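You operate a simulated robot arm through the tools that you are given. There is no shell and no other tool. Be economical: measure what you need, move in short steps, check, and stop when the job is done.

You are at the controls of a simulated robot arm. One attempt, no reset.

Task
Shut the green folding plate.
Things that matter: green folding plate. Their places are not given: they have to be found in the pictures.

It is judged by the outcome, as a careful person would: the job done as asked, and still so three seconds after it is handed in. It fails if anything else is knocked over, pushed out of place, dropped, spilled or broken.

Robot
A 6-joint arm with a two-finger parallel gripper, fixed in place. Base frame: the origin is at the foot of the arm, x ahead of it, y to its left, z up; the work surface is at about z = 0. Readings come in cm, rad, newtons and seconds.
With the tool pointing down near the work surface it reaches from about 14 to 58 cm from the base axis. Its first joint turns from -1.152 to 1.152 rad. Payload 2.1 kg.
Tool frame: the origin (TCP) lies between the finger pads and is the grasp point; the fingertips stand 3 cm ahead of it; z points along the fingers, y is the line along which they close. The gripper opens to 9.4 cm. The fingers are 2.8 cm wide and 1 cm thick; the gripper's body (5 by 9.6 cm) begins 5.5 cm behind the TCP.
Orientation is told as [roll, pitch, yaw] about the base's x, y, z axes, in that order, counted from this pose: with the fingers straight down and closing along the base's y, the tool's x points along the base's -x, its y along +y and its z along -z.

Tools
- The arm moves only by the tool move_arm. Its argument "steps" is a list of rows, each a list of 6 numbers: the shift along the base's x, y, z in cm, then the turn, a rotation vector about the base's x, y, z in rad. In form: [[x, y, z, rx, ry, rz], ...]. A call has 1 to 20 rows; each row is the pose to reach, as a shift and turn from the pose commanded when the call began. "fingers" is the closure, from 0 (fully open) to 1 (shut), set as the call begins (left out, the last holds). Each row takes 0.2 s and may step no farther than 5 cm and 0.15 rad from the row before; otherwise, or with a gripper value out of range, the whole call is refused. Where a pose cannot be reached the arm comes as near as it can. A force on the tool above 40 N (or 10 N above the force at the start of the call, whichever is more), or a blocked arm, ends the call early, and 0.2 s more pass. The fingers move at their own pace (about 7.2 cm/s each) and stop on an object; they squeeze with about 45 N. The grip force told is the motor's: it shows also when the fingers shut on nothing. Time passes only in rows, and 0.2 s behind the last, so rows that repeat a pose let the fingers close. It gives the time, the measured TCP pose, the force on the tool (base axes), the opening and the grip force at its end, in the units of the frame above (readings bear some noise), and new pictures: "show" is both (left out), scene, wrist or none.
- Cameras (640 x 400 px; columns grow to the right, rows downward): "scene" is fixed at [5.86, -37.74, 49.5]; the picture's right is [0.64, -0.77, 0.00], its down [-0.47, -0.39, -0.80] and it looks along [0.61, 0.51, -0.60] (base axes); focal length 239 px, centre (320, 200). "wrist" rides on the gripper at [-3.7, 0, -5.8] in the tool frame; the picture's right is [0.00, -1.00, 0.00], its down [0.97, 0.00, -0.24] and it looks along [0.24, 0.00, 0.97] (tool axes); focal length 218 px, centre (320, 200).
- point_at(camera, pixels): there is no depth. For up to 12 entries [column, row, z] of the newest picture of that camera ("zoom" is the newest enlarged one), the place [x, y] in the base frame at which the ray of that pixel passes the height z, good to about 0.2 cm, but the place of the scene camera against the robot may be out by one fixed shift of up to 2.5 cm in any direction. It takes no simulated time.
- close_up(camera, box): a new picture of the part [left, top, right, bottom] of that camera's present view, enlarged. It takes no simulated time.
- job_done(): hands the job in; it is judged then, once.

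Work in short steps. Measure before you move; look again where a grasp or a placing could have gone wrong, and mend it. You have 60 turns and 170 pictures in all, those below and enlarged ones among them. Open the gripper and draw the arm clear of the work before you hand the job in, unless the task says otherwise; then end with one line.

The tools are called after "Call:" by a JSON object that holds its "api" and its "payload". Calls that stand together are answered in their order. move_arm: Moves the arm, as the interface text tells. Its arguments: {"type":"object","properties":{"steps":{"type":"array","items":{"type":"array","items":{"type":"number"}}},"fingers":{"type":"number"},"show":{"type":"string","enum":["both","scene","wrist","none"]}},"required":["steps"]} The other tools are called the same way: point_at (camera, pixels) gives the place at which the rays of pixels pass given heights; close_up (camera, box) takes an enlarged picture of a part of a camera's view; job_done () hands the job in.

At the start:

```text
clock: 0.0
tool_pos: [30.45, -8.43, 35.01]
tcp_rot: [0.0, -0.001, 0.002]
force: [-0.1, -0.7, -0.3]
opening: 9.41
gripper_force: 0.1
```

scene: 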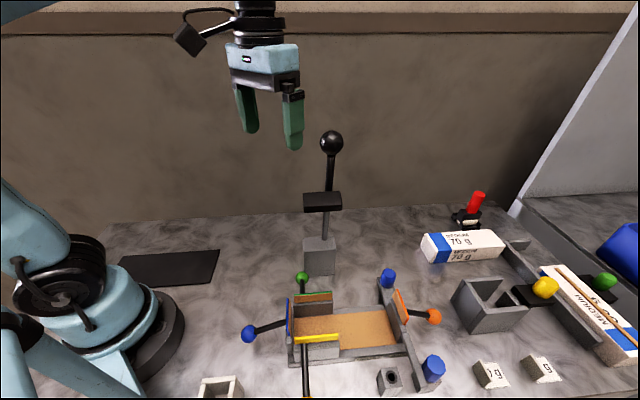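
wrist: 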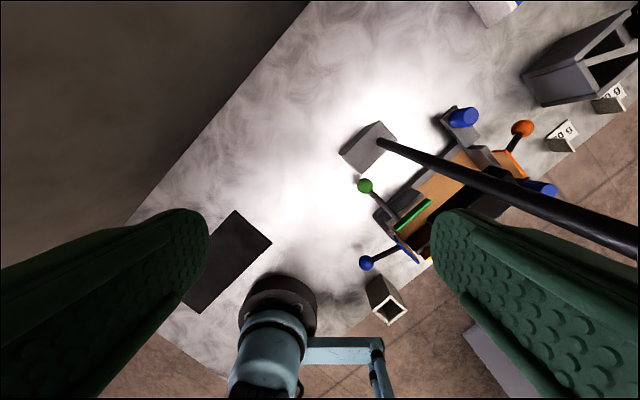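

The fixture in the middle, around (345,325) in the scene view, has several coloured plates with knobs; I take enlargements to understand it.

Call:
{"api": "close_up", "payload": {"camera": "scene", "box": [220, 240, 460, 400]}}

Call:
{"api": "close_up", "payload": {"camera": "wrist", "box": [320, 90, 560, 280]}}

```text
2.50 times, centred on (340, 320) of scene
```

zoom: 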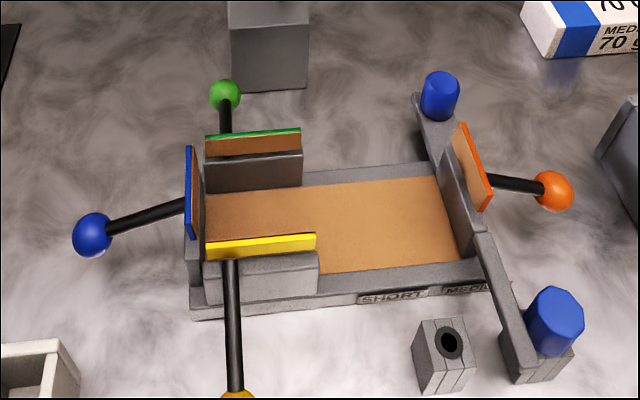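

```text
2.11 times, centred on (440, 185) of wrist
```

zoom: 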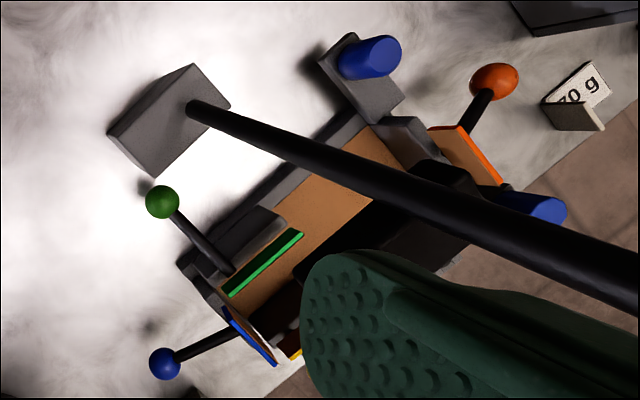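

Green plate stands upright with its handle's ball on the outer side, next to a tall lever. I triangulate the ball, plate and lever with both cameras.

Call:
{"api": "point_at", "payload": {"camera": "scene", "pixels": [[303, 276, 0], [303, 276, 5], [303, 276, 10], [297, 295, 5], [333, 290, 5], [297, 295, 8], [333, 290, 8], [305, 276, 0], [336, 273, 0], [331, 142, 20], [331, 142, 30], [248, 334, 5]]}}

Call:
{"api": "point_at", "payload": {"camera": "wrist", "pixels": [[364, 186, 0], [364, 186, 5], [364, 186, 10], [406, 231, 5], [431, 201, 5], [406, 231, 8], [431, 201, 8], [361, 172, 0], [396, 137, 5], [380, 141, 5], [366, 263, 5], [366, 263, 8]]}}

```text
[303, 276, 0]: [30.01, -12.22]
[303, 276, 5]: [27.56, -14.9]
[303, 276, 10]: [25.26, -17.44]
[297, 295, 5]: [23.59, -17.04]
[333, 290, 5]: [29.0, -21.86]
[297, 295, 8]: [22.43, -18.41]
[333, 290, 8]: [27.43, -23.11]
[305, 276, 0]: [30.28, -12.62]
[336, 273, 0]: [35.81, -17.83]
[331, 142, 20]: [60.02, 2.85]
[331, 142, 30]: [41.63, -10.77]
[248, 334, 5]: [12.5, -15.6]
```

```text
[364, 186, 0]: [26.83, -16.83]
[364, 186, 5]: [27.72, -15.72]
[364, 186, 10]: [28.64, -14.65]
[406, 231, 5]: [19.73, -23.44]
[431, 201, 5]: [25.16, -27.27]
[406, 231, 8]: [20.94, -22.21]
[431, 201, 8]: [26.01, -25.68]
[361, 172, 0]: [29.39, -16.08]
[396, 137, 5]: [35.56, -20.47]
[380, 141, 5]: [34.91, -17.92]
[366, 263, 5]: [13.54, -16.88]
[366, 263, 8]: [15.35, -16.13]
```

Depths disagree slightly, and the lever seems to lean over the jig. I move away from the lever (toward -x, +y) for a second wrist viewpoint.

Call:
{"api": "move_arm", "payload": {"steps": [[-3, 1, -1, 0, 0, 0], [-6, 2, -3, 0, 0, 0], [-8, 3, -6, -0.1, 0, 0], [-8, 4, -9, -0.2, 0, 0], [-8, 5, -12, -0.3, 0, 0], [-8, 5, -12, -0.4, 0, 0]], "fingers": 1}}

```text
clock: 1.4
tool_pos: [22.73, -3.42, 22.88]
tcp_rot: [-0.402, -0.001, 0.001]
force: [0.1, 0.2, -0.7]
opening: 0.0
gripper_force: 33.0
```

scene: 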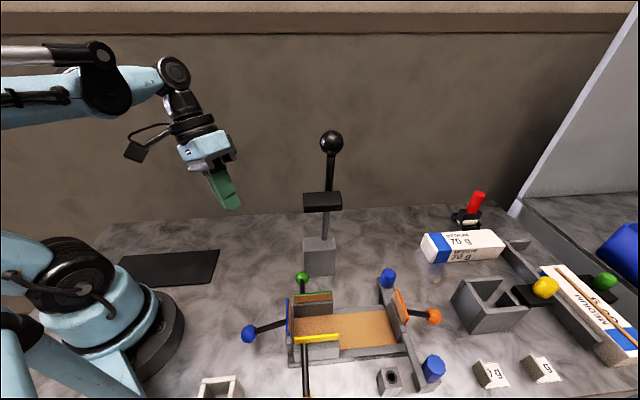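
wrist: 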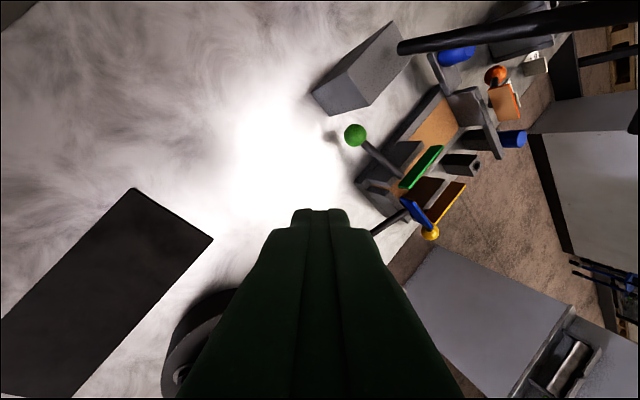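

Now a good second view: green ball at (355,134), plate at (421,167), block with lever at (360,70). I zoom and measure.

Call:
{"api": "point_at", "payload": {"camera": "wrist", "pixels": [[355, 134, 0], [355, 134, 4], [355, 134, 8], [402, 187, 5], [402, 187, 8], [440, 147, 5], [440, 147, 8], [401, 47, 5], [401, 47, 10], [401, 47, 15], [411, 234, 3], [411, 234, 8]]}}

Call:
{"api": "close_up", "payload": {"camera": "wrist", "box": [300, 10, 540, 250]}}

```text
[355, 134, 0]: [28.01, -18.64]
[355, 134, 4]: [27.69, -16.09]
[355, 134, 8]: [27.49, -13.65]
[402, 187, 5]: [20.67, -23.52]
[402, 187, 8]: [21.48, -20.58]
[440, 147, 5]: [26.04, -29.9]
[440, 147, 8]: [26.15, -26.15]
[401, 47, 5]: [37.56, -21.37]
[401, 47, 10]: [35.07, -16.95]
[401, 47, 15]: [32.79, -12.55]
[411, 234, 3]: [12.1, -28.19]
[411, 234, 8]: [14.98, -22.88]
```

```text
1.67 times, centred on (420, 130) of wrist
```

zoom: 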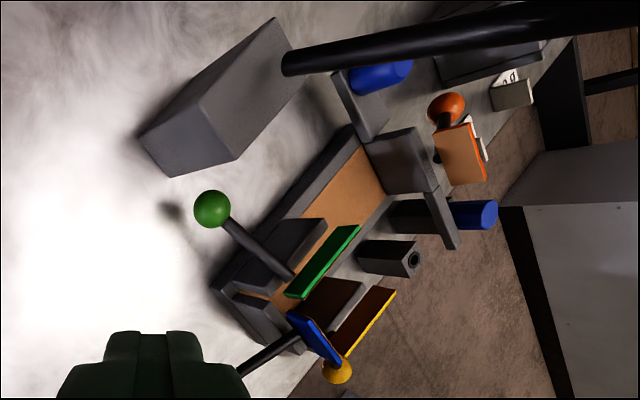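

Triangulation: green ball ≈ (27.7,-15.8,4.4), plate top edge from ≈(21.6,-20.3) to (26.2,-25.4) at z≈8.6; the lever leans from (35,-17,9) to about (30,-19,34). I plan to grip the ball with closing axis along the hinge, the tool leaning away from the lever, and go around in an arc. First turn and approach with a look.

Call:
{"api": "move_arm", "payload": {"steps": [[0.2, -1, -1, 0.016, 0.006, 0.122], [0.5, -2, -2, 0.032, 0.012, 0.245], [0.7, -3, -3, 0.048, 0.018, 0.367], [1, -4, -4, 0.064, 0.025, 0.489], [1.2, -5, -5, 0.08, 0.031, 0.612], [1.5, -5.5, -5, 0.096, 0.037, 0.734]], "fingers": 0.4}}

```text
clock: 2.8
tool_pos: [24.04, -8.78, 17.84]
tcp_rot: [-0.298, -0.002, 0.736]
force: [-0.1, -0.3, -0.1]
opening: 5.64
gripper_force: 0.0
```

scene: 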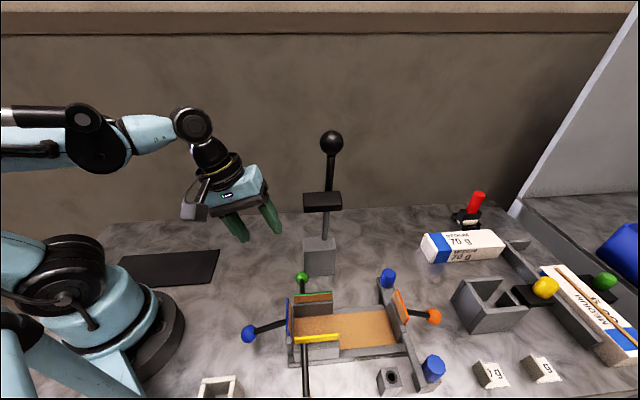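
wrist: 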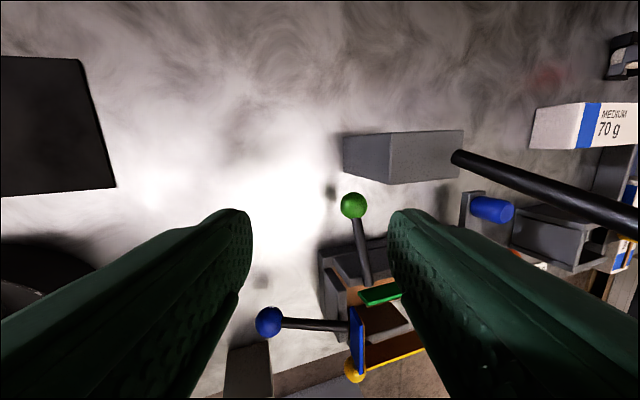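

The view is now aligned with the jig. Ball at (354,206), plate's top edge at (363,297)–; I re-measure.

Call:
{"api": "point_at", "payload": {"camera": "wrist", "pixels": [[354, 206, 3], [354, 206, 4.4], [354, 206, 6], [361, 298, 8], [361, 298, 9], [365, 283, 5], [456, 156, 9], [456, 156, 7], [351, 307, 9], [268, 321, 5]]}}

Call:
{"api": "close_up", "payload": {"camera": "wrist", "box": [290, 170, 450, 390]}}

Call:
{"api": "close_up", "payload": {"camera": "scene", "box": [270, 260, 350, 320]}}

```text
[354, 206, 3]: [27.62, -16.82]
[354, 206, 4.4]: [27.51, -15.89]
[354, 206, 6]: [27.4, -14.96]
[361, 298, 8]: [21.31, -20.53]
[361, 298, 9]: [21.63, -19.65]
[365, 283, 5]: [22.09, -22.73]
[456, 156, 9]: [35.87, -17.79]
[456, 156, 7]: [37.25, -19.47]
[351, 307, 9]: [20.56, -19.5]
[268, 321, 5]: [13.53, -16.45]
```

```text
1.82 times, centred on (370, 280) of wrist
```

zoom: 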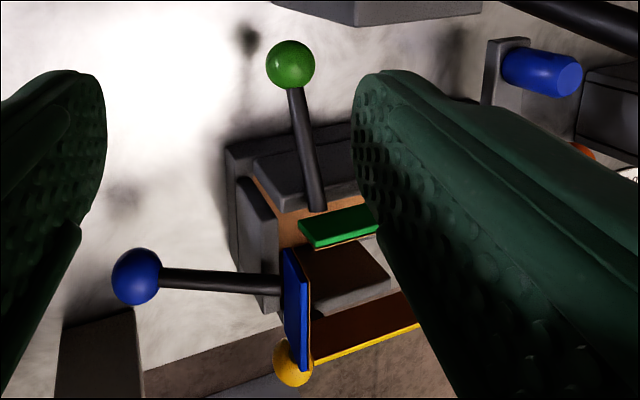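

```text
6.67 times, centred on (310, 290) of scene
```

zoom: 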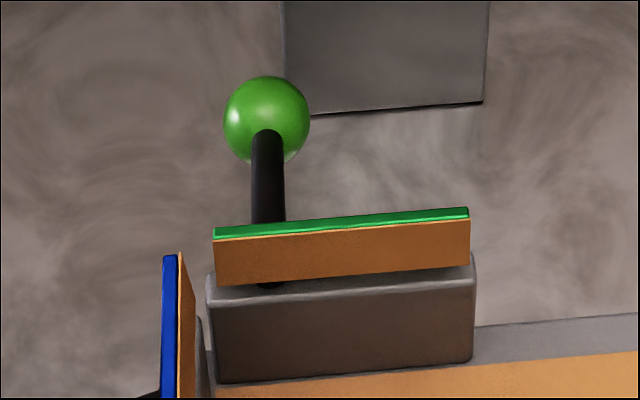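

Before descending I check how near the grey lever block's foot is to the ball.

Call:
{"api": "point_at", "payload": {"camera": "wrist", "pixels": [[390, 184, 0], [463, 178, 0], [346, 178, 0], [392, 137, 6], [392, 137, 8], [464, 131, 8], [345, 136, 8]]}}

```text
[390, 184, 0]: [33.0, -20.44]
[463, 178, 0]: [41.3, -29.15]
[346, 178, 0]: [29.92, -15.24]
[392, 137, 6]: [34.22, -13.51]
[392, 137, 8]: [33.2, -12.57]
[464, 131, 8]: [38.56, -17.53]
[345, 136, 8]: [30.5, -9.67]
```

The lever block (9 cm tall) has its near face 2.2 cm outward of the ball, corner about (29.9,-15.2), so I bias the grip 0.4 cm inward and narrow the opening to 4 cm. Move to 8 cm back along the tool axis from the ball.

Call:
{"api": "move_arm", "payload": {"steps": [[0.4, -1.5, -1.5, 0, 0, 0], [0.8, -3, -3, 0, 0, 0], [1.2, -4.3, -4.3, 0, 0, 0], [1.5, -5.4, -5.4, 0, 0, 0]], "fingers": 0.575}}

```text
clock: 3.8
tool_pos: [25.52, -14.43, 12.53]
tcp_rot: [-0.297, -0.003, 0.735]
force: [0.1, -0.6, 0.7]
opening: 4.0
gripper_force: 0.1
```

scene: 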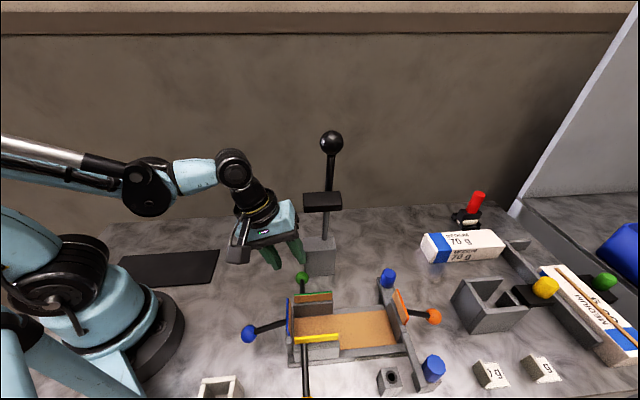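
wrist: 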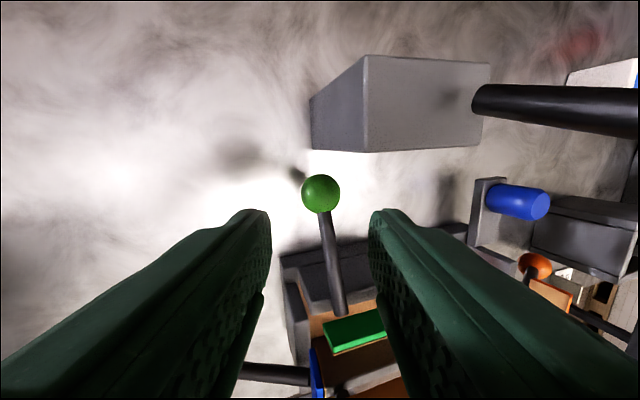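

The ball (320,194) is centred between the fingers. I measure it once more.

Call:
{"api": "point_at", "payload": {"camera": "wrist", "pixels": [[320, 194, 4], [320, 194, 5], [345, 315, 6], [325, 335, 8.6], [389, 150, 9], [363, 153, 9], [310, 149, 0], [327, 335, 8]]}}

```text
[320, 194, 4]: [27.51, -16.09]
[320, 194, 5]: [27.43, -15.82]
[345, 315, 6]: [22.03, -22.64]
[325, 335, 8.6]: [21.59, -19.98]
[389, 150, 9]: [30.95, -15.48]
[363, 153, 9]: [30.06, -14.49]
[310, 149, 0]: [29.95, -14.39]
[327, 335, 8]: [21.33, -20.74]
```

Ball ≈ (27.5,-16.0,4.4) and the block corner (30,-14.4) gives more room than thought. Descend along the tool axis.

Call:
{"api": "move_arm", "payload": {"steps": [[0.5, -0.5, -2.3, 0, 0, 0], [1.0, -1.0, -4.6, 0, 0, 0], [1.4, -1.3, -6.2, 0, 0, 0], [1.7, -1.6, -7.6, 0, 0, 0]]}}

```text
clock: 4.8
tool_pos: [27.2, -16.01, 4.85]
tcp_rot: [-0.296, -0.001, 0.738]
force: [-0.5, -0.3, -0.6]
opening: 4.03
gripper_force: 0.0
```

scene: 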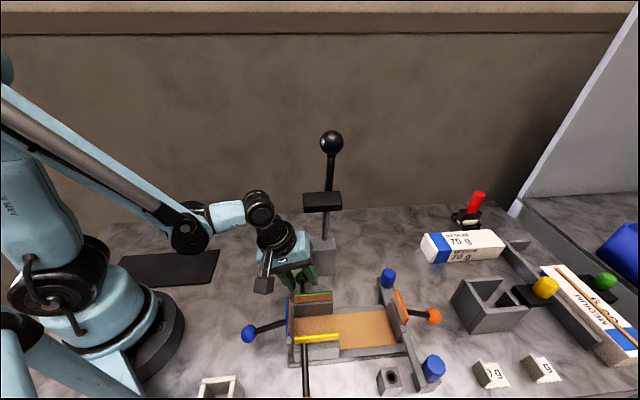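
wrist: 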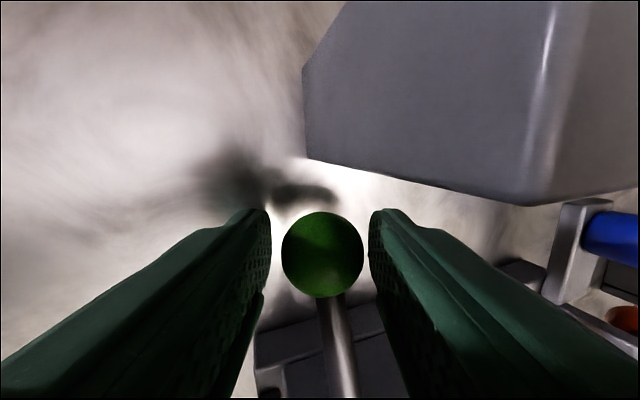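

The ball sits between the pads at (322,254); close on it.

Call:
{"api": "move_arm", "payload": {"steps": [[0, 0, 0, 0, 0, 0], [0, 0, 0, 0, 0, 0], [0, 0, 0, 0, 0, 0]], "fingers": 1, "show": "wrist"}}

```text
clock: 5.6
tool_pos: [27.26, -15.91, 4.87]
tcp_rot: [-0.3, -0.001, 0.733]
force: [8.6, -13.4, -10.5]
opening: 2.69
gripper_force: 45.3
```

wrist: 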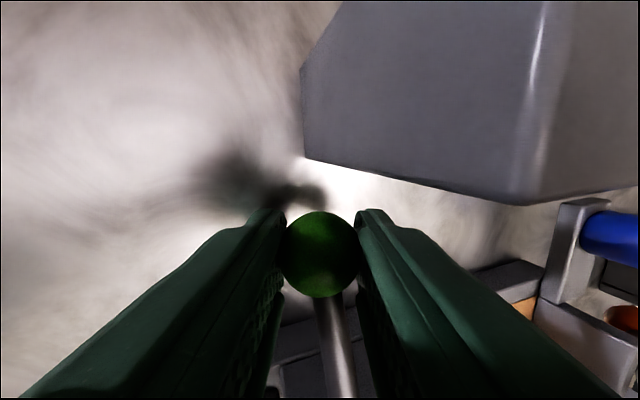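

Gripped at 2.7 cm, with some sideways load toward +e. I start the arc with a small lift and slight sideways relief, watching the force.

Call:
{"api": "move_arm", "payload": {"steps": [[0.1, -0.05, 0.3, 0, 0, 0], [0.2, 0, 0.88, 0, 0, 0], [0.25, 0.05, 1.3, 0, 0, 0], [0.26, 0.05, 1.8, 0, 0, 0]]}}

```text
clock: 6.6
tool_pos: [27.4, -15.68, 6.82]
tcp_rot: [-0.296, -0.003, 0.736]
force: [7.5, 7.7, -17.1]
opening: 2.68
gripper_force: 45.2
```

scene: 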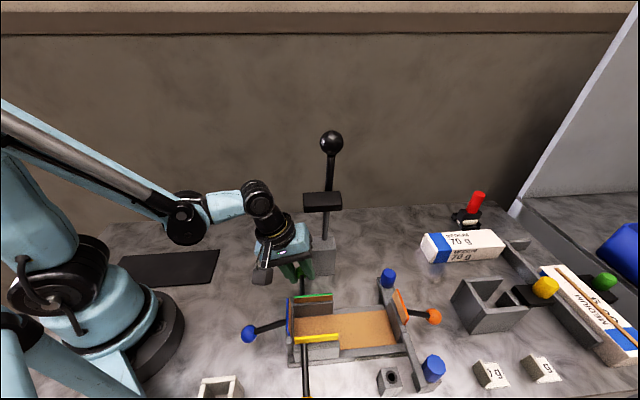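
wrist: 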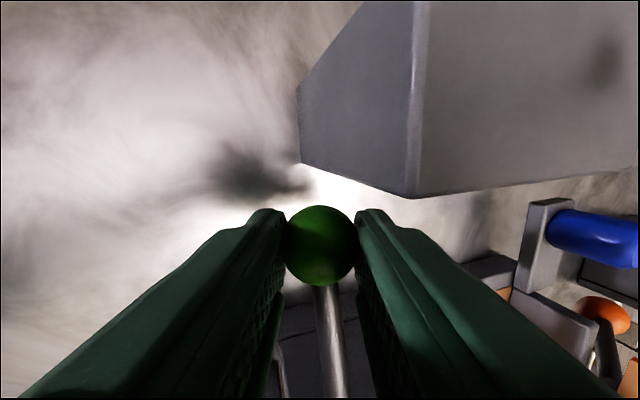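

Some slip and an outward load: the hinge is probably a bit higher than assumed. Check the plate's motion, then go on with a wider arc.

Call:
{"api": "move_arm", "payload": {"steps": [[0.15, 0.14, 0.4, 0, 0, 0], [0.19, 0.17, 0.9, 0, 0, 0], [0.17, 0.15, 1.4, 0, 0, 0], [0.14, 0.13, 1.9, 0, 0, 0]]}}

Call:
{"api": "close_up", "payload": {"camera": "scene", "box": [230, 240, 390, 340]}}

```text
clock: 7.6
tool_pos: [27.54, -15.42, 8.64]
tcp_rot: [-0.292, -0.004, 0.737]
force: [-10.7, 25.3, -16.3]
opening: 2.72
gripper_force: 45.3
```

scene: 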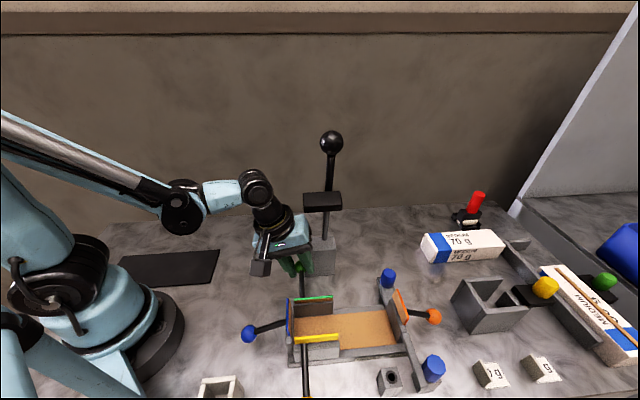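
wrist: 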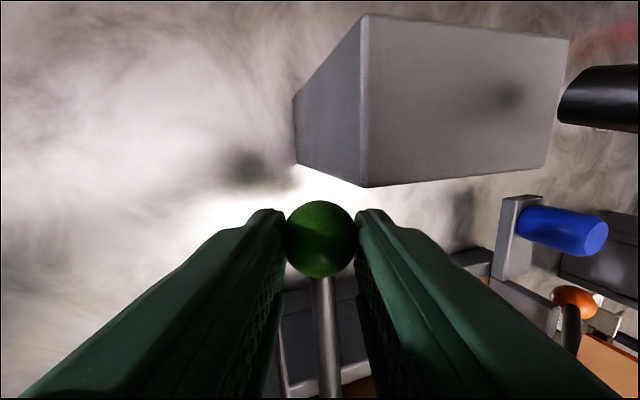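

```text
4.00 times, centred on (310, 290) of scene
```

zoom: 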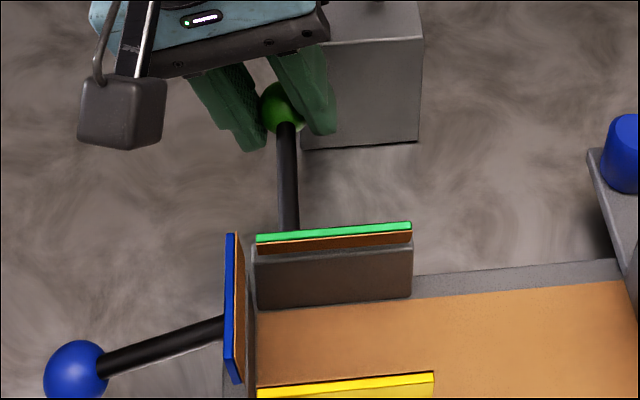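

The plate is turning inward, but the ball has slipped ~1 cm toward the tips. I'll open slightly and regrip deeper, first seeing whether it holds its place.

Call:
{"api": "move_arm", "payload": {"steps": [[0, 0, 0, 0, 0, 0], [0, 0, 0, 0, 0, 0]], "fingers": 0.6}}

```text
clock: 8.2
tool_pos: [27.63, -15.73, 8.68]
tcp_rot: [-0.3, 0.0, 0.735]
force: [0.2, -0.3, 0.8]
opening: 3.76
gripper_force: 0.1
```

scene: 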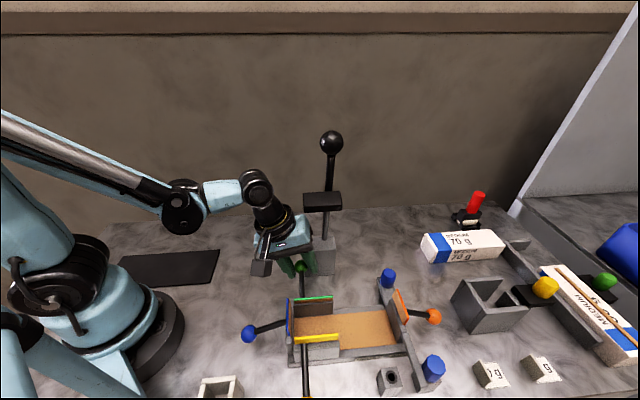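
wrist: 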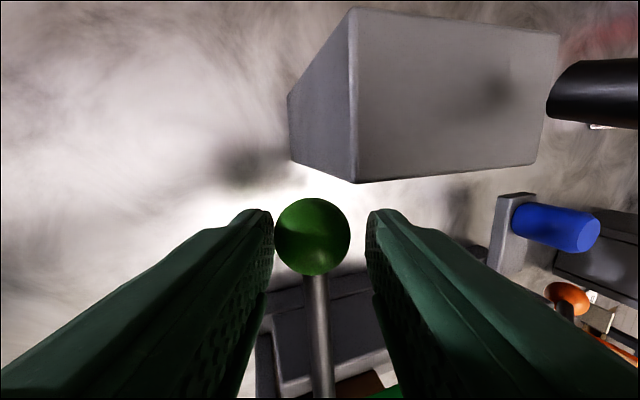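

The plate holds by friction when released, so ratcheting works. Ball at (312,237): shift 0.3 sideways, 0.5 outward and 2.3 deeper, then close.

Call:
{"api": "move_arm", "payload": {"steps": [[0.0, 0.5, 0, 0, 0, 0], [-0.05, 0.4, -0.7, 0, 0, 0], [0.35, 0.1, -1.4, 0, 0, 0], [0.62, 0.05, -2.2, 0, 0, 0]], "show": "wrist"}}

```text
clock: 9.2
tool_pos: [28.33, -15.66, 6.41]
tcp_rot: [-0.299, -0.001, 0.736]
force: [-0.5, 0.5, 0.3]
opening: 3.77
gripper_force: 0.0
```

wrist: 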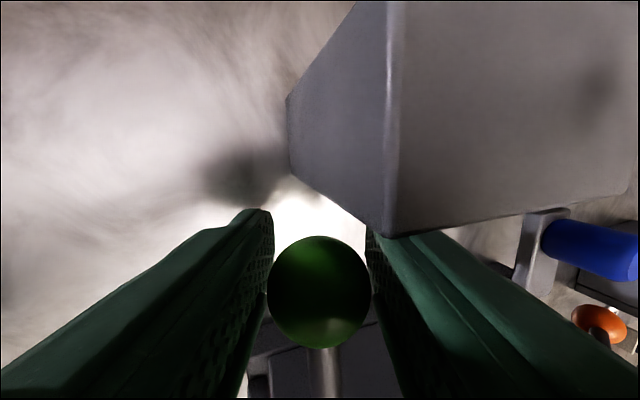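

The ball is centred and deep between the pads. Close and lift along the arc.

Call:
{"api": "move_arm", "payload": {"steps": [[0, 0, 0, 0, 0, 0], [0, 0, 0, 0, 0, 0], [-0.02, -0.02, 0.6, 0, 0, 0], [-0.04, -0.03, 1.2, 0, 0, 0], [-0.1, -0.09, 1.8, 0, 0, 0], [-0.19, -0.17, 2.4, 0, 0, 0], [-0.29, -0.26, 3.0, 0, 0, 0], [-0.41, -0.37, 3.6, 0, 0, 0]], "fingers": 1}}

Call:
{"api": "close_up", "payload": {"camera": "scene", "box": [230, 220, 390, 340]}}

```text
clock: 11.0
tool_pos: [27.72, -15.99, 9.85]
tcp_rot: [-0.294, -0.001, 0.738]
force: [-9.1, 15.4, -14.8]
opening: 2.69
gripper_force: 44.7
```

scene: 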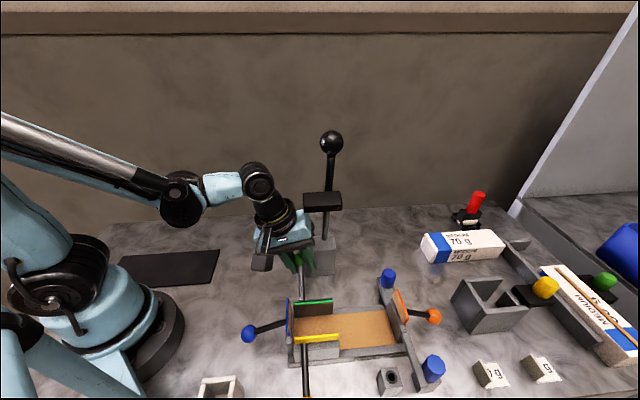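
wrist: 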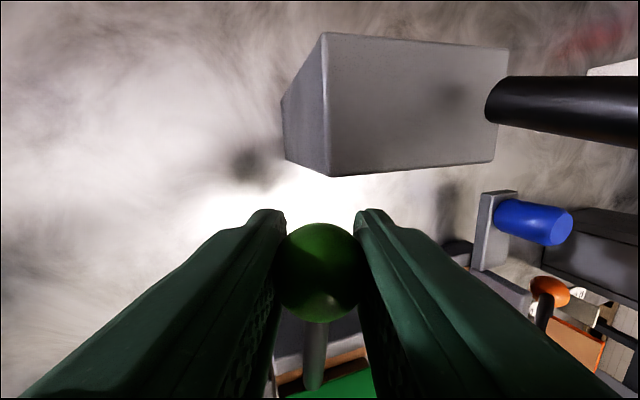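

```text
3.33 times, centred on (310, 280) of scene
```

zoom: 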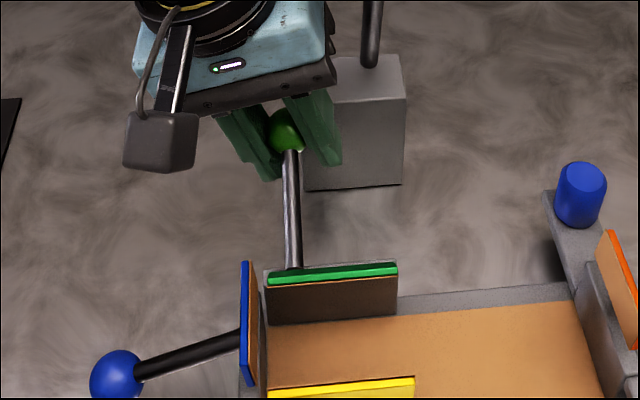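

Good progress: the ball sits at the TCP, ≈40° turned, little slip. Continue the arc, now curving inward, with small sideways relief.

Call:
{"api": "move_arm", "payload": {"steps": [[-0.22, -0.06, 0.6, 0, 0, 0], [-0.46, -0.15, 1.1, 0, 0, 0], [-0.79, -0.32, 1.7, 0, 0, 0], [-1.09, -0.58, 2.3, 0, 0, 0], [-1.42, -0.89, 2.8, 0, 0, 0], [-1.75, -1.19, 3.2, 0, 0, 0]]}}

Call:
{"api": "close_up", "payload": {"camera": "scene", "box": [230, 220, 390, 340]}}

```text
clock: 12.1
tool_pos: [26.61, -16.73, 12.41]
tcp_rot: [-0.304, -0.004, 0.741]
force: [8.9, -3.4, -15.3]
opening: 2.74
gripper_force: 45.0
stopped in row 5: the force on the tool passed its limit (the readings are from after the stop); the commanded pose is now the measured one
```

scene: 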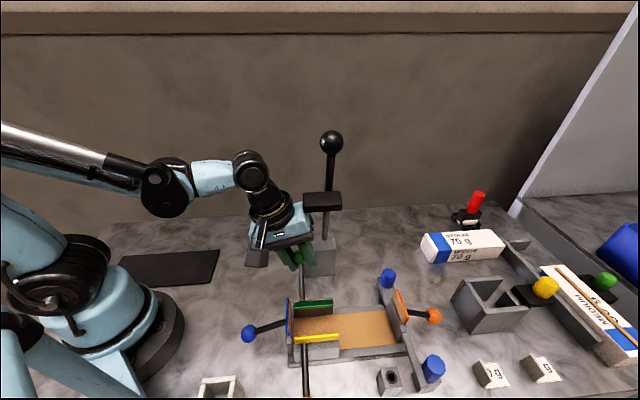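
wrist: 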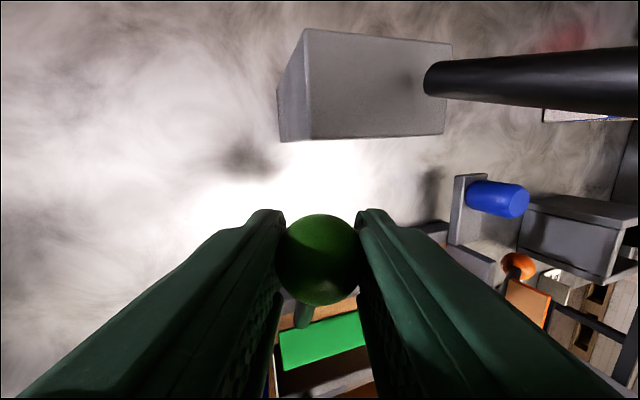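

```text
3.33 times, centred on (310, 280) of scene
```

zoom: 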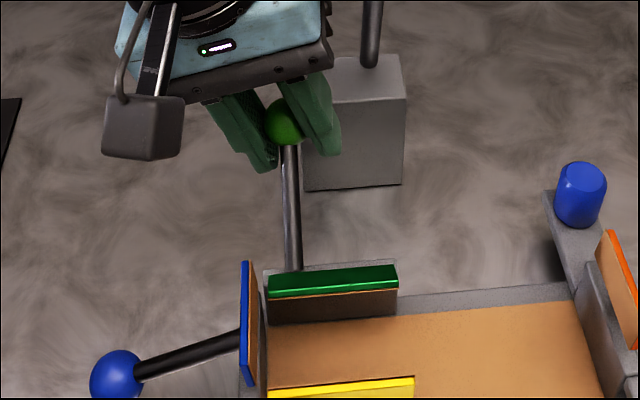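

The force limit tripped: residual strain from a mismatched arc. Release to relieve it and re-measure.

Call:
{"api": "move_arm", "payload": {"steps": [[0, 0, 0, 0, 0, 0], [0, 0, 0, 0, 0, 0]], "fingers": 0.6, "show": "wrist"}}

```text
clock: 12.7
tool_pos: [26.85, -16.69, 12.49]
tcp_rot: [-0.302, -0.003, 0.741]
force: [3.5, 0.6, -19.4]
opening: 3.77
gripper_force: 0.1
```

wrist: 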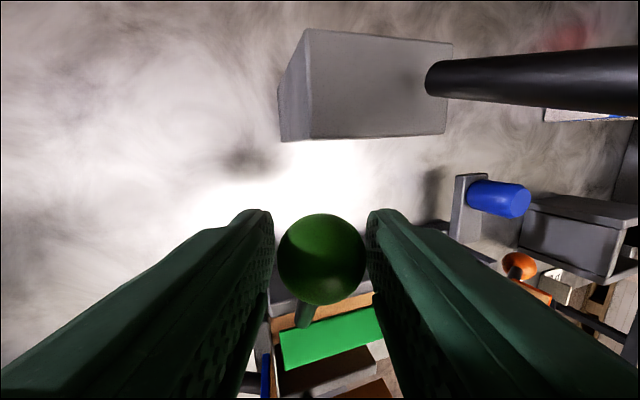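

Force stays at -19 N in z with fingers open, so something else touches: probably the gripper against the lever's black crossbar. Look.

Call:
{"api": "close_up", "payload": {"camera": "scene", "box": [220, 130, 380, 290]}}

```text
2.50 times, centred on (300, 210) of scene
```

zoom: 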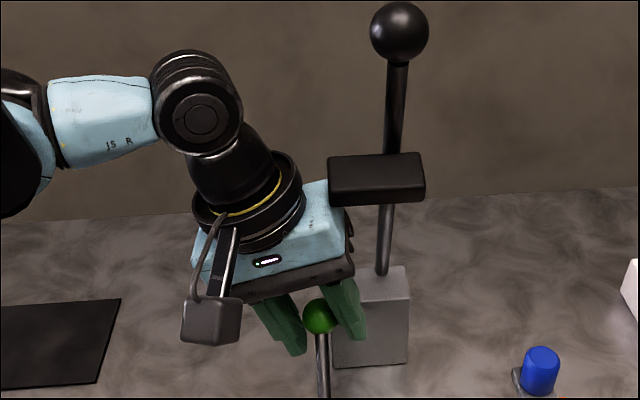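

The gripper body's upper corner is under the lever's black crossbar. With fingers open I back down along the tool axis (deeper on the ball) and tip the gripper's top inward, away from the bar.

Call:
{"api": "move_arm", "payload": {"steps": [[0.05, -0.1, -0.5, 0, 0, 0], [0.1, -0.3, -1.0, 0, 0, 0], [0.02, -0.6, -1.5, 0, 0, 0], [0.02, -0.62, -1.53, 0.08, -0.09, 0], [0.02, -0.62, -1.53, 0.167, -0.185, 0]]}}

Call:
{"api": "close_up", "payload": {"camera": "scene", "box": [220, 130, 380, 290]}}

```text
clock: 13.9
tool_pos: [26.81, -17.37, 10.95]
tcp_rot: [-0.307, -0.254, 0.74]
force: [0.0, -0.2, -0.6]
opening: 3.74
gripper_force: 0.0
```

scene: 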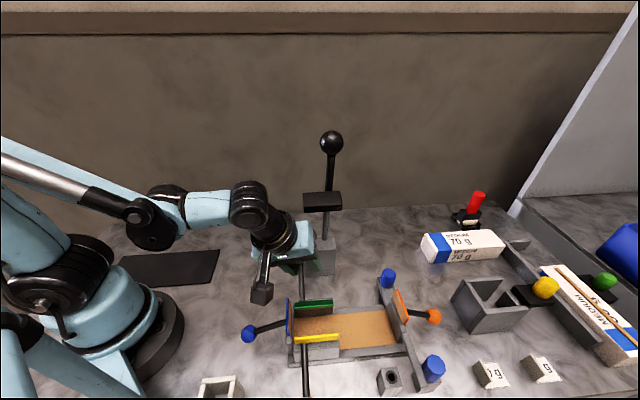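
wrist: 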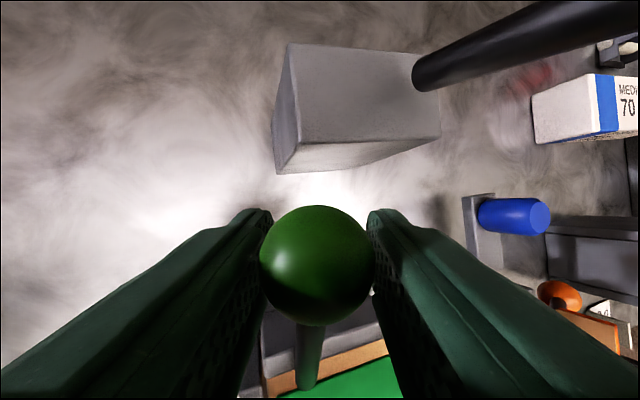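

```text
2.50 times, centred on (300, 210) of scene
```

zoom: 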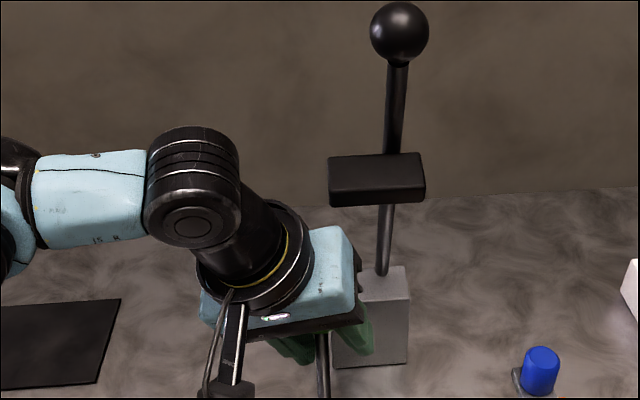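

All clear and lever unmoved. The ball sits too far outward on the pads, so I shift 0.7 outward before closing.

Call:
{"api": "move_arm", "payload": {"steps": [[0.5, 0.46, 0.17, 0, 0, 0]], "show": "none"}}

Call:
{"api": "move_arm", "payload": {"steps": [[0, 0, 0, 0, 0, 0], [0, 0, 0, 0, 0, 0], [-0.37, -0.33, 0.58, 0, 0, 0], [-0.74, -0.67, 1.1, 0, 0, 0], [-1.18, -1.07, 1.6, 0, 0, 0], [-1.63, -1.47, 2.05, 0, 0, 0]], "fingers": 1}}

Call:
{"api": "close_up", "payload": {"camera": "scene", "box": [220, 150, 400, 330]}}

```text
clock: 14.3
tool_pos: [27.39, -16.89, 11.11]
tcp_rot: [-0.307, -0.251, 0.741]
force: [-0.3, 0.3, -0.7]
opening: 3.75
gripper_force: 0.0
```

```text
clock: 15.4
tool_pos: [26.65, -17.41, 12.2]
tcp_rot: [-0.301, -0.256, 0.749]
force: [14.3, -2.7, -21.7]
opening: 2.74
gripper_force: 44.9
stopped in row 5: the force on the tool passed its limit (the readings are from after the stop); the commanded pose is now the measured one
```

scene: 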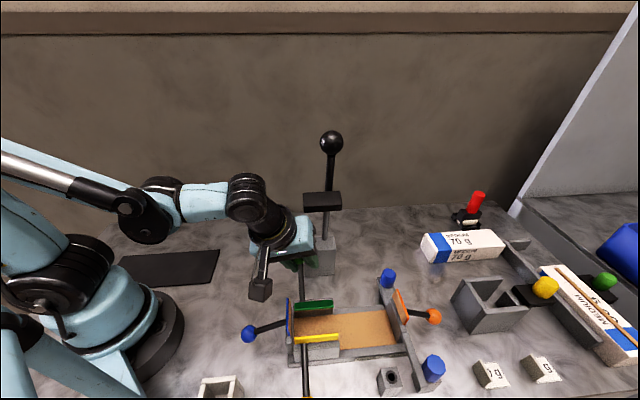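
wrist: 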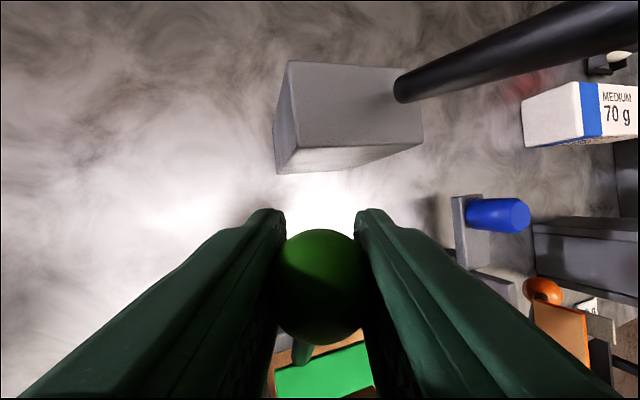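

```text
2.22 times, centred on (310, 240) of scene
```

zoom: 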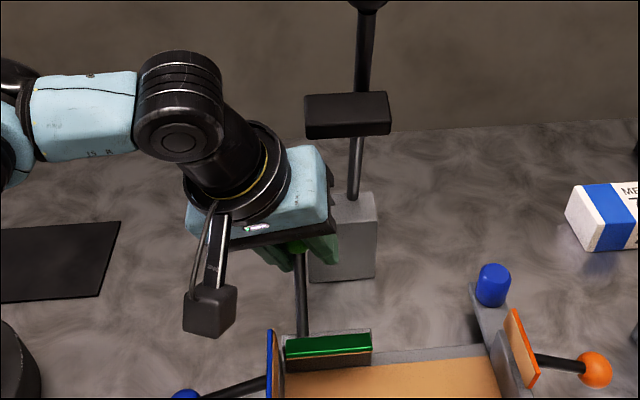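

Stopped again. Open to see whether the force is from the handle or from an outside contact.

Call:
{"api": "move_arm", "payload": {"steps": [[0, 0, 0, 0, 0, 0], [0, 0, 0, 0, 0, 0]], "fingers": 0.6, "show": "wrist"}}

```text
clock: 16.0
tool_pos: [26.55, -17.27, 12.3]
tcp_rot: [-0.301, -0.256, 0.749]
force: [8.0, 3.1, -24.2]
opening: 3.74
gripper_force: 0.2
```

wrist: 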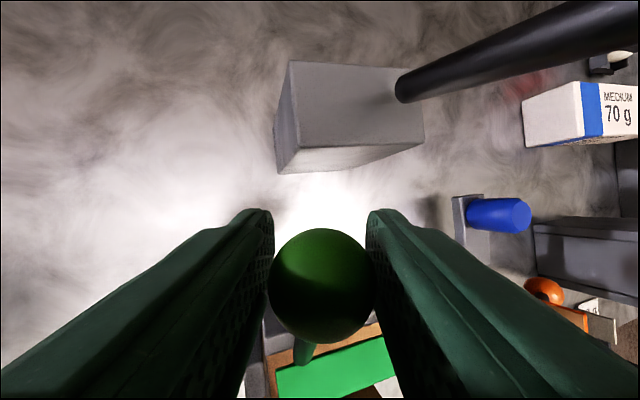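

There is contact with the bar still. I measure the bar with the scene rays (scene bias ≈ (-0.35,-1.4)).

Call:
{"api": "point_at", "payload": {"camera": "scene", "pixels": [[305, 213, 16], [305, 213, 18], [305, 213, 20], [305, 213, 22], [342, 209, 16], [342, 209, 18], [342, 209, 20], [342, 209, 22], [325, 238, 10], [325, 238, 12], [326, 185, 22], [331, 142, 32]]}}

```text
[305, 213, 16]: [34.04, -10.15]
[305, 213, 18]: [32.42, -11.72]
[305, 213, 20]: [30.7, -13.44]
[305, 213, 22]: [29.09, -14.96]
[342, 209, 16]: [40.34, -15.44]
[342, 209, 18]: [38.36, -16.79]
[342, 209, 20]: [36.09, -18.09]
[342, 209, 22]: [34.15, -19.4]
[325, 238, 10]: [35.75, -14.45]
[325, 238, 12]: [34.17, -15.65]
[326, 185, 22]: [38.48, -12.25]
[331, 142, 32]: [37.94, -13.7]
```

To locate the contact I probe: with fingers open, a small move inward, reading the force.

Call:
{"api": "move_arm", "payload": {"steps": [[-0.4, -0.35, 0, 0, 0, 0]], "show": "none"}}

Call:
{"api": "move_arm", "payload": {"steps": [[0, 0, -0.4, 0, 0, 0]], "show": "scene"}}

Call:
{"api": "close_up", "payload": {"camera": "scene", "box": [230, 160, 360, 260]}}

```text
clock: 16.3
tool_pos: [26.55, -17.32, 12.23]
tcp_rot: [-0.299, -0.256, 0.753]
force: [8.3, 0.0, -14.4]
opening: 3.79
gripper_force: 0.0
stopped in row 1: the force on the tool passed its limit (the readings are from after the stop); the commanded pose is now the measured one
```

```text
clock: 16.7
tool_pos: [26.4, -17.46, 11.71]
tcp_rot: [-0.302, -0.257, 0.751]
force: [0.4, -0.3, 0.3]
opening: 3.75
gripper_force: 0.1
```

scene: 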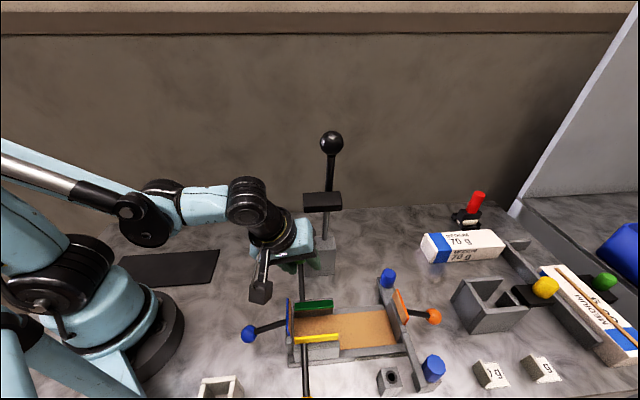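

```text
4.00 times, centred on (295, 210) of scene
```

zoom: 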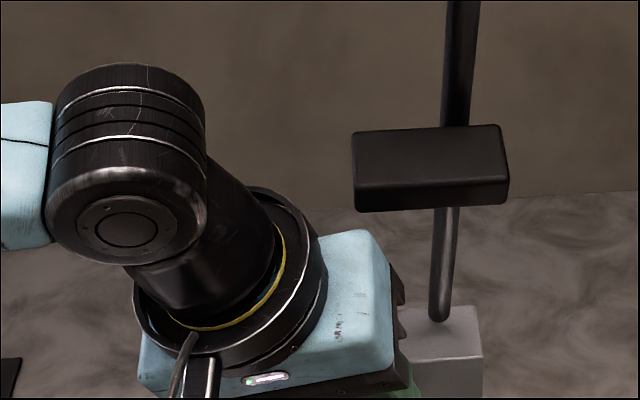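

The contact fits the underside of the crossbar (z≈23, closer to the jig than I thought) pressing on the gripper's top. I'll lean the gripper much more toward -e (away from the bar), rotating about the ball with open fingers.

Call:
{"api": "move_arm", "payload": {"steps": [[0.23, -0.03, -0.55, 0, 0, 0], [0.4, -0.21, -0.4, -0.1, -0.09, 0], [0.57, -0.4, -0.25, -0.2, -0.18, 0], [0.73, -0.58, -0.11, -0.31, -0.28, 0], [0.73, -0.58, -0.11, -0.333, -0.3, 0]]}}

Call:
{"api": "close_up", "payload": {"camera": "scene", "box": [210, 150, 370, 310]}}

```text
clock: 17.9
tool_pos: [27.41, -17.87, 11.63]
tcp_rot: [-0.762, -0.223, 0.863]
force: [0.2, 0.3, -0.3]
opening: 3.78
gripper_force: 0.1
```

scene: 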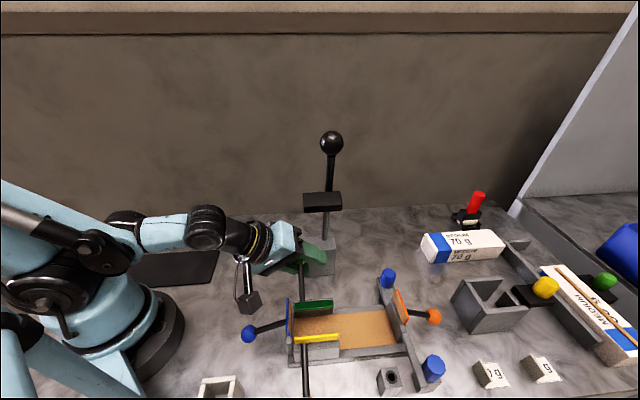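
wrist: 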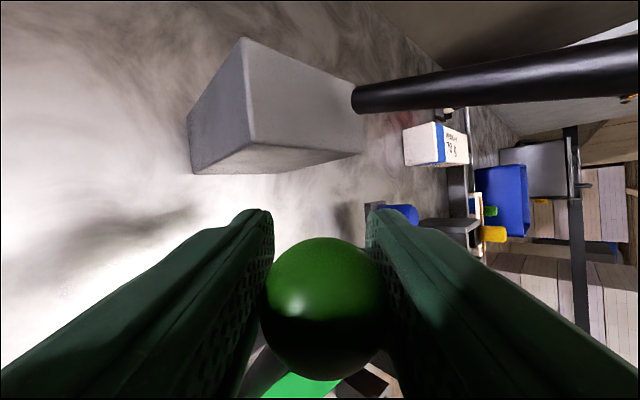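

```text
2.50 times, centred on (290, 230) of scene
```

zoom: 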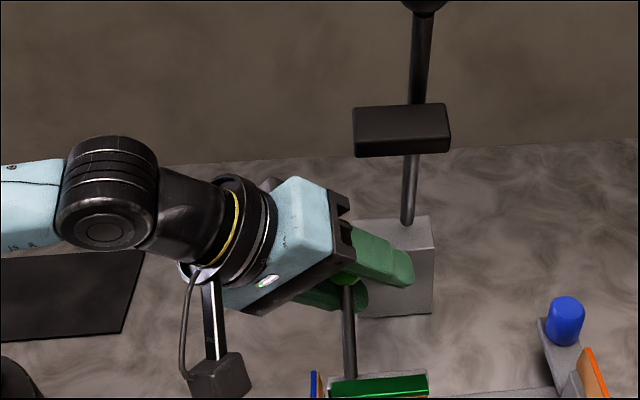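

Clear of the bar now, ball centred between the fingers. Close and continue the arc (ball at ≈40° up, heading inward and up).

Call:
{"api": "move_arm", "payload": {"steps": [[0, 0, 0, 0, 0, 0], [0, 0, 0, 0, 0, 0], [-0.33, -0.3, 0.5, 0, 0, 0], [-0.67, -0.6, 0.97, 0, 0, 0], [-1.04, -0.94, 1.37, 0, 0, 0], [-1.41, -1.27, 1.74, 0, 0, 0], [-1.8, -1.63, 2.07, 0, 0, 0], [-2.2, -1.99, 2.36, 0, 0, 0]], "fingers": 1}}

Call:
{"api": "close_up", "payload": {"camera": "scene", "box": [210, 170, 370, 330]}}

```text
clock: 19.6
tool_pos: [25.64, -19.38, 13.69]
tcp_rot: [-0.757, -0.234, 0.864]
force: [8.3, 2.9, 0.8]
opening: 3.22
gripper_force: 45.0
stopped in row 8: the force on the tool passed its limit (the readings are from after the stop); the commanded pose is now the measured one
```

scene: 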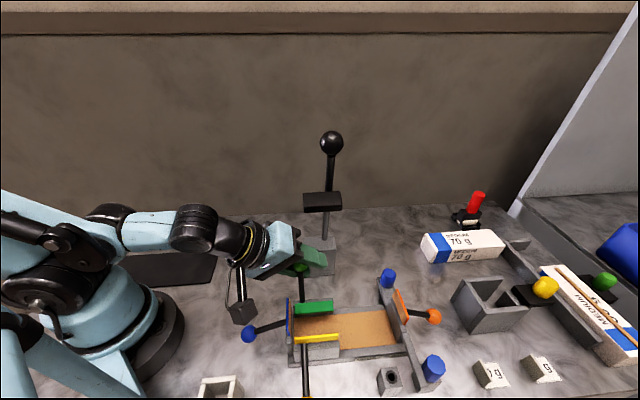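
wrist: 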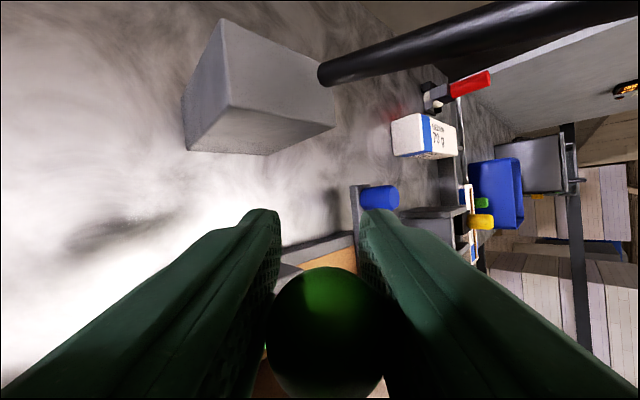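

```text
2.50 times, centred on (290, 250) of scene
```

zoom: 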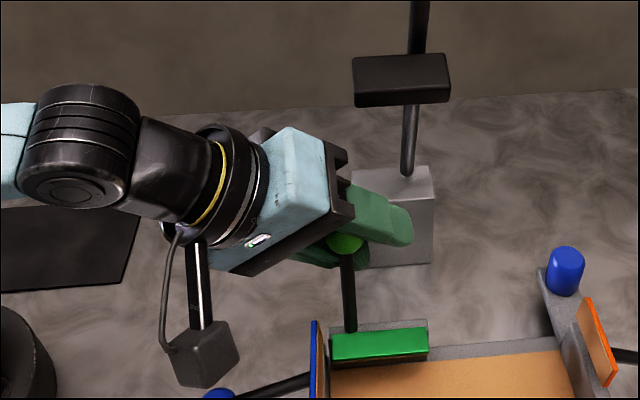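

The handle is now steep and the rod pries between the tilted fingers. I'll release, withdraw along the tool axis, and then push the ball the rest of the way from the outside with closed fingers.

Call:
{"api": "move_arm", "payload": {"steps": [[0, 0, 0, 0, 0, 0], [-1.26, 0.65, 1.4, 0, 0, 0], [-2.5, 1.3, 2.8, 0, 0, 0], [-3.8, 1.96, 4.2, 0, 0, 0]], "fingers": 0.5}}

Call:
{"api": "close_up", "payload": {"camera": "scene", "box": [210, 200, 370, 360]}}

```text
clock: 20.6
tool_pos: [22.01, -17.54, 17.8]
tcp_rot: [-0.757, -0.232, 0.865]
force: [-0.5, 0.8, 0.2]
opening: 4.69
gripper_force: 0.1
```

scene: 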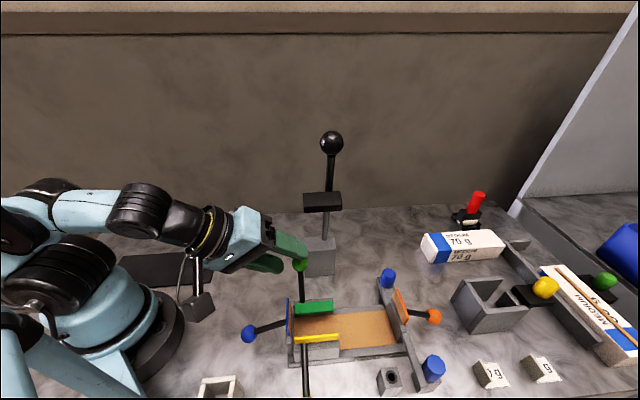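
wrist: 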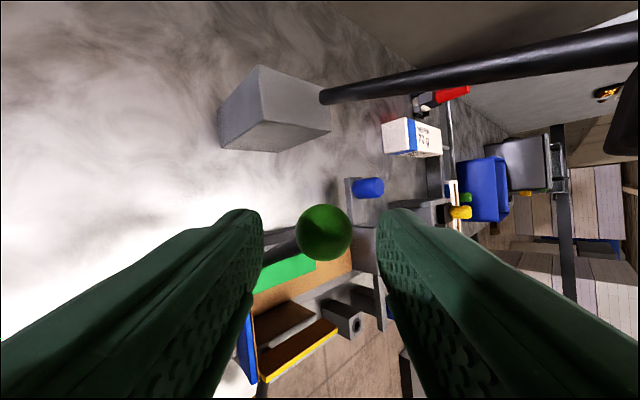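

```text
2.50 times, centred on (290, 280) of scene
```

zoom: 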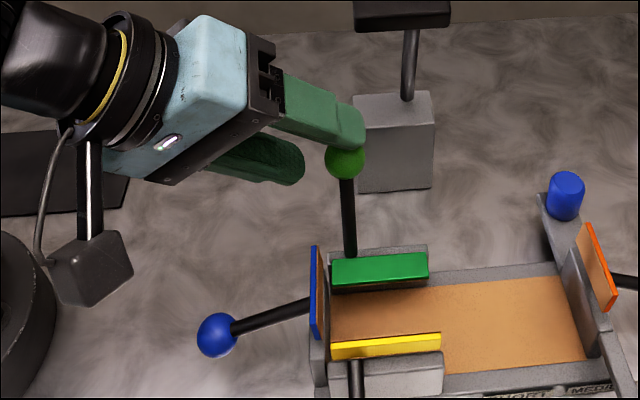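

Ball at ≈(24.3,-19.0,14.9), handle about 63–65° up, with the plate holding. With fingers closed, I swing out and set them on the handle's outer side at z≈12, staying clear of the bar.

Call:
{"api": "move_arm", "payload": {"steps": [[0, 0, 0, 0, 0, 0], [1.5, 1.35, 0, 0, 0, 0], [2.95, 2.65, 0, 0, 0, 0], [3.6, 2.0, -1.2, 0, 0, 0], [4.1, 1.4, -2.6, 0, 0, 0], [4.6, 0.85, -4.2, 0, 0, 0], [5.05, 0.3, -5.9, 0, 0, 0]], "fingers": 1}}

Call:
{"api": "close_up", "payload": {"camera": "scene", "box": [210, 180, 370, 340]}}

```text
clock: 21.9
tool_pos: [26.28, -15.94, 14.93]
tcp_rot: [-0.76, -0.245, 0.871]
force: [2.8, 2.1, 4.4]
opening: 0.0
gripper_force: 32.7
stopped in row 6: the force on the tool passed its limit (the readings are from after the stop); the commanded pose is now the measured one
```

scene: 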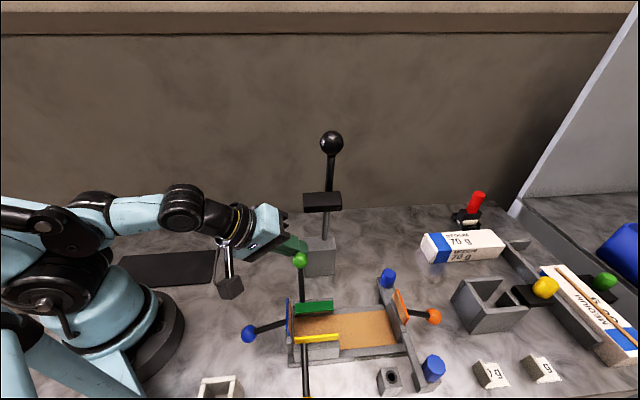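
wrist: 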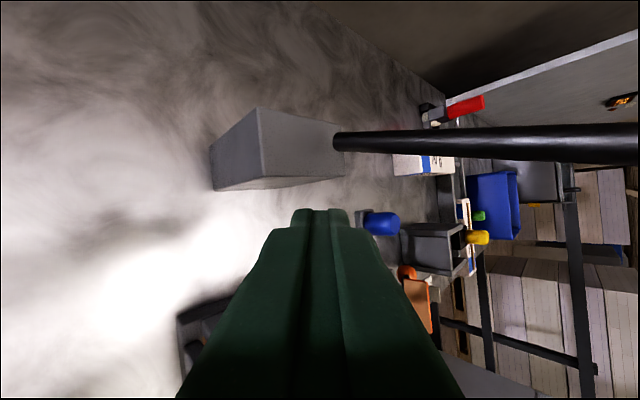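

```text
2.50 times, centred on (290, 260) of scene
```

zoom: 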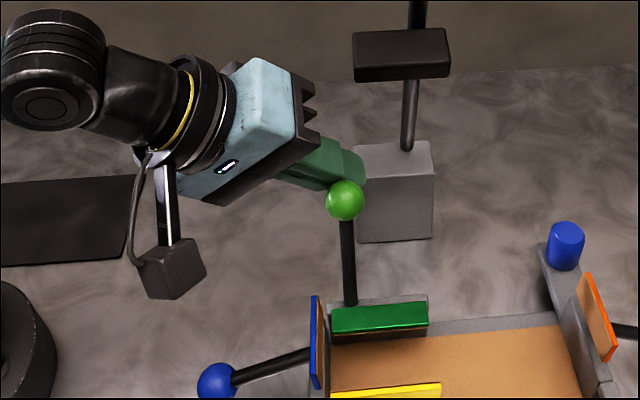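

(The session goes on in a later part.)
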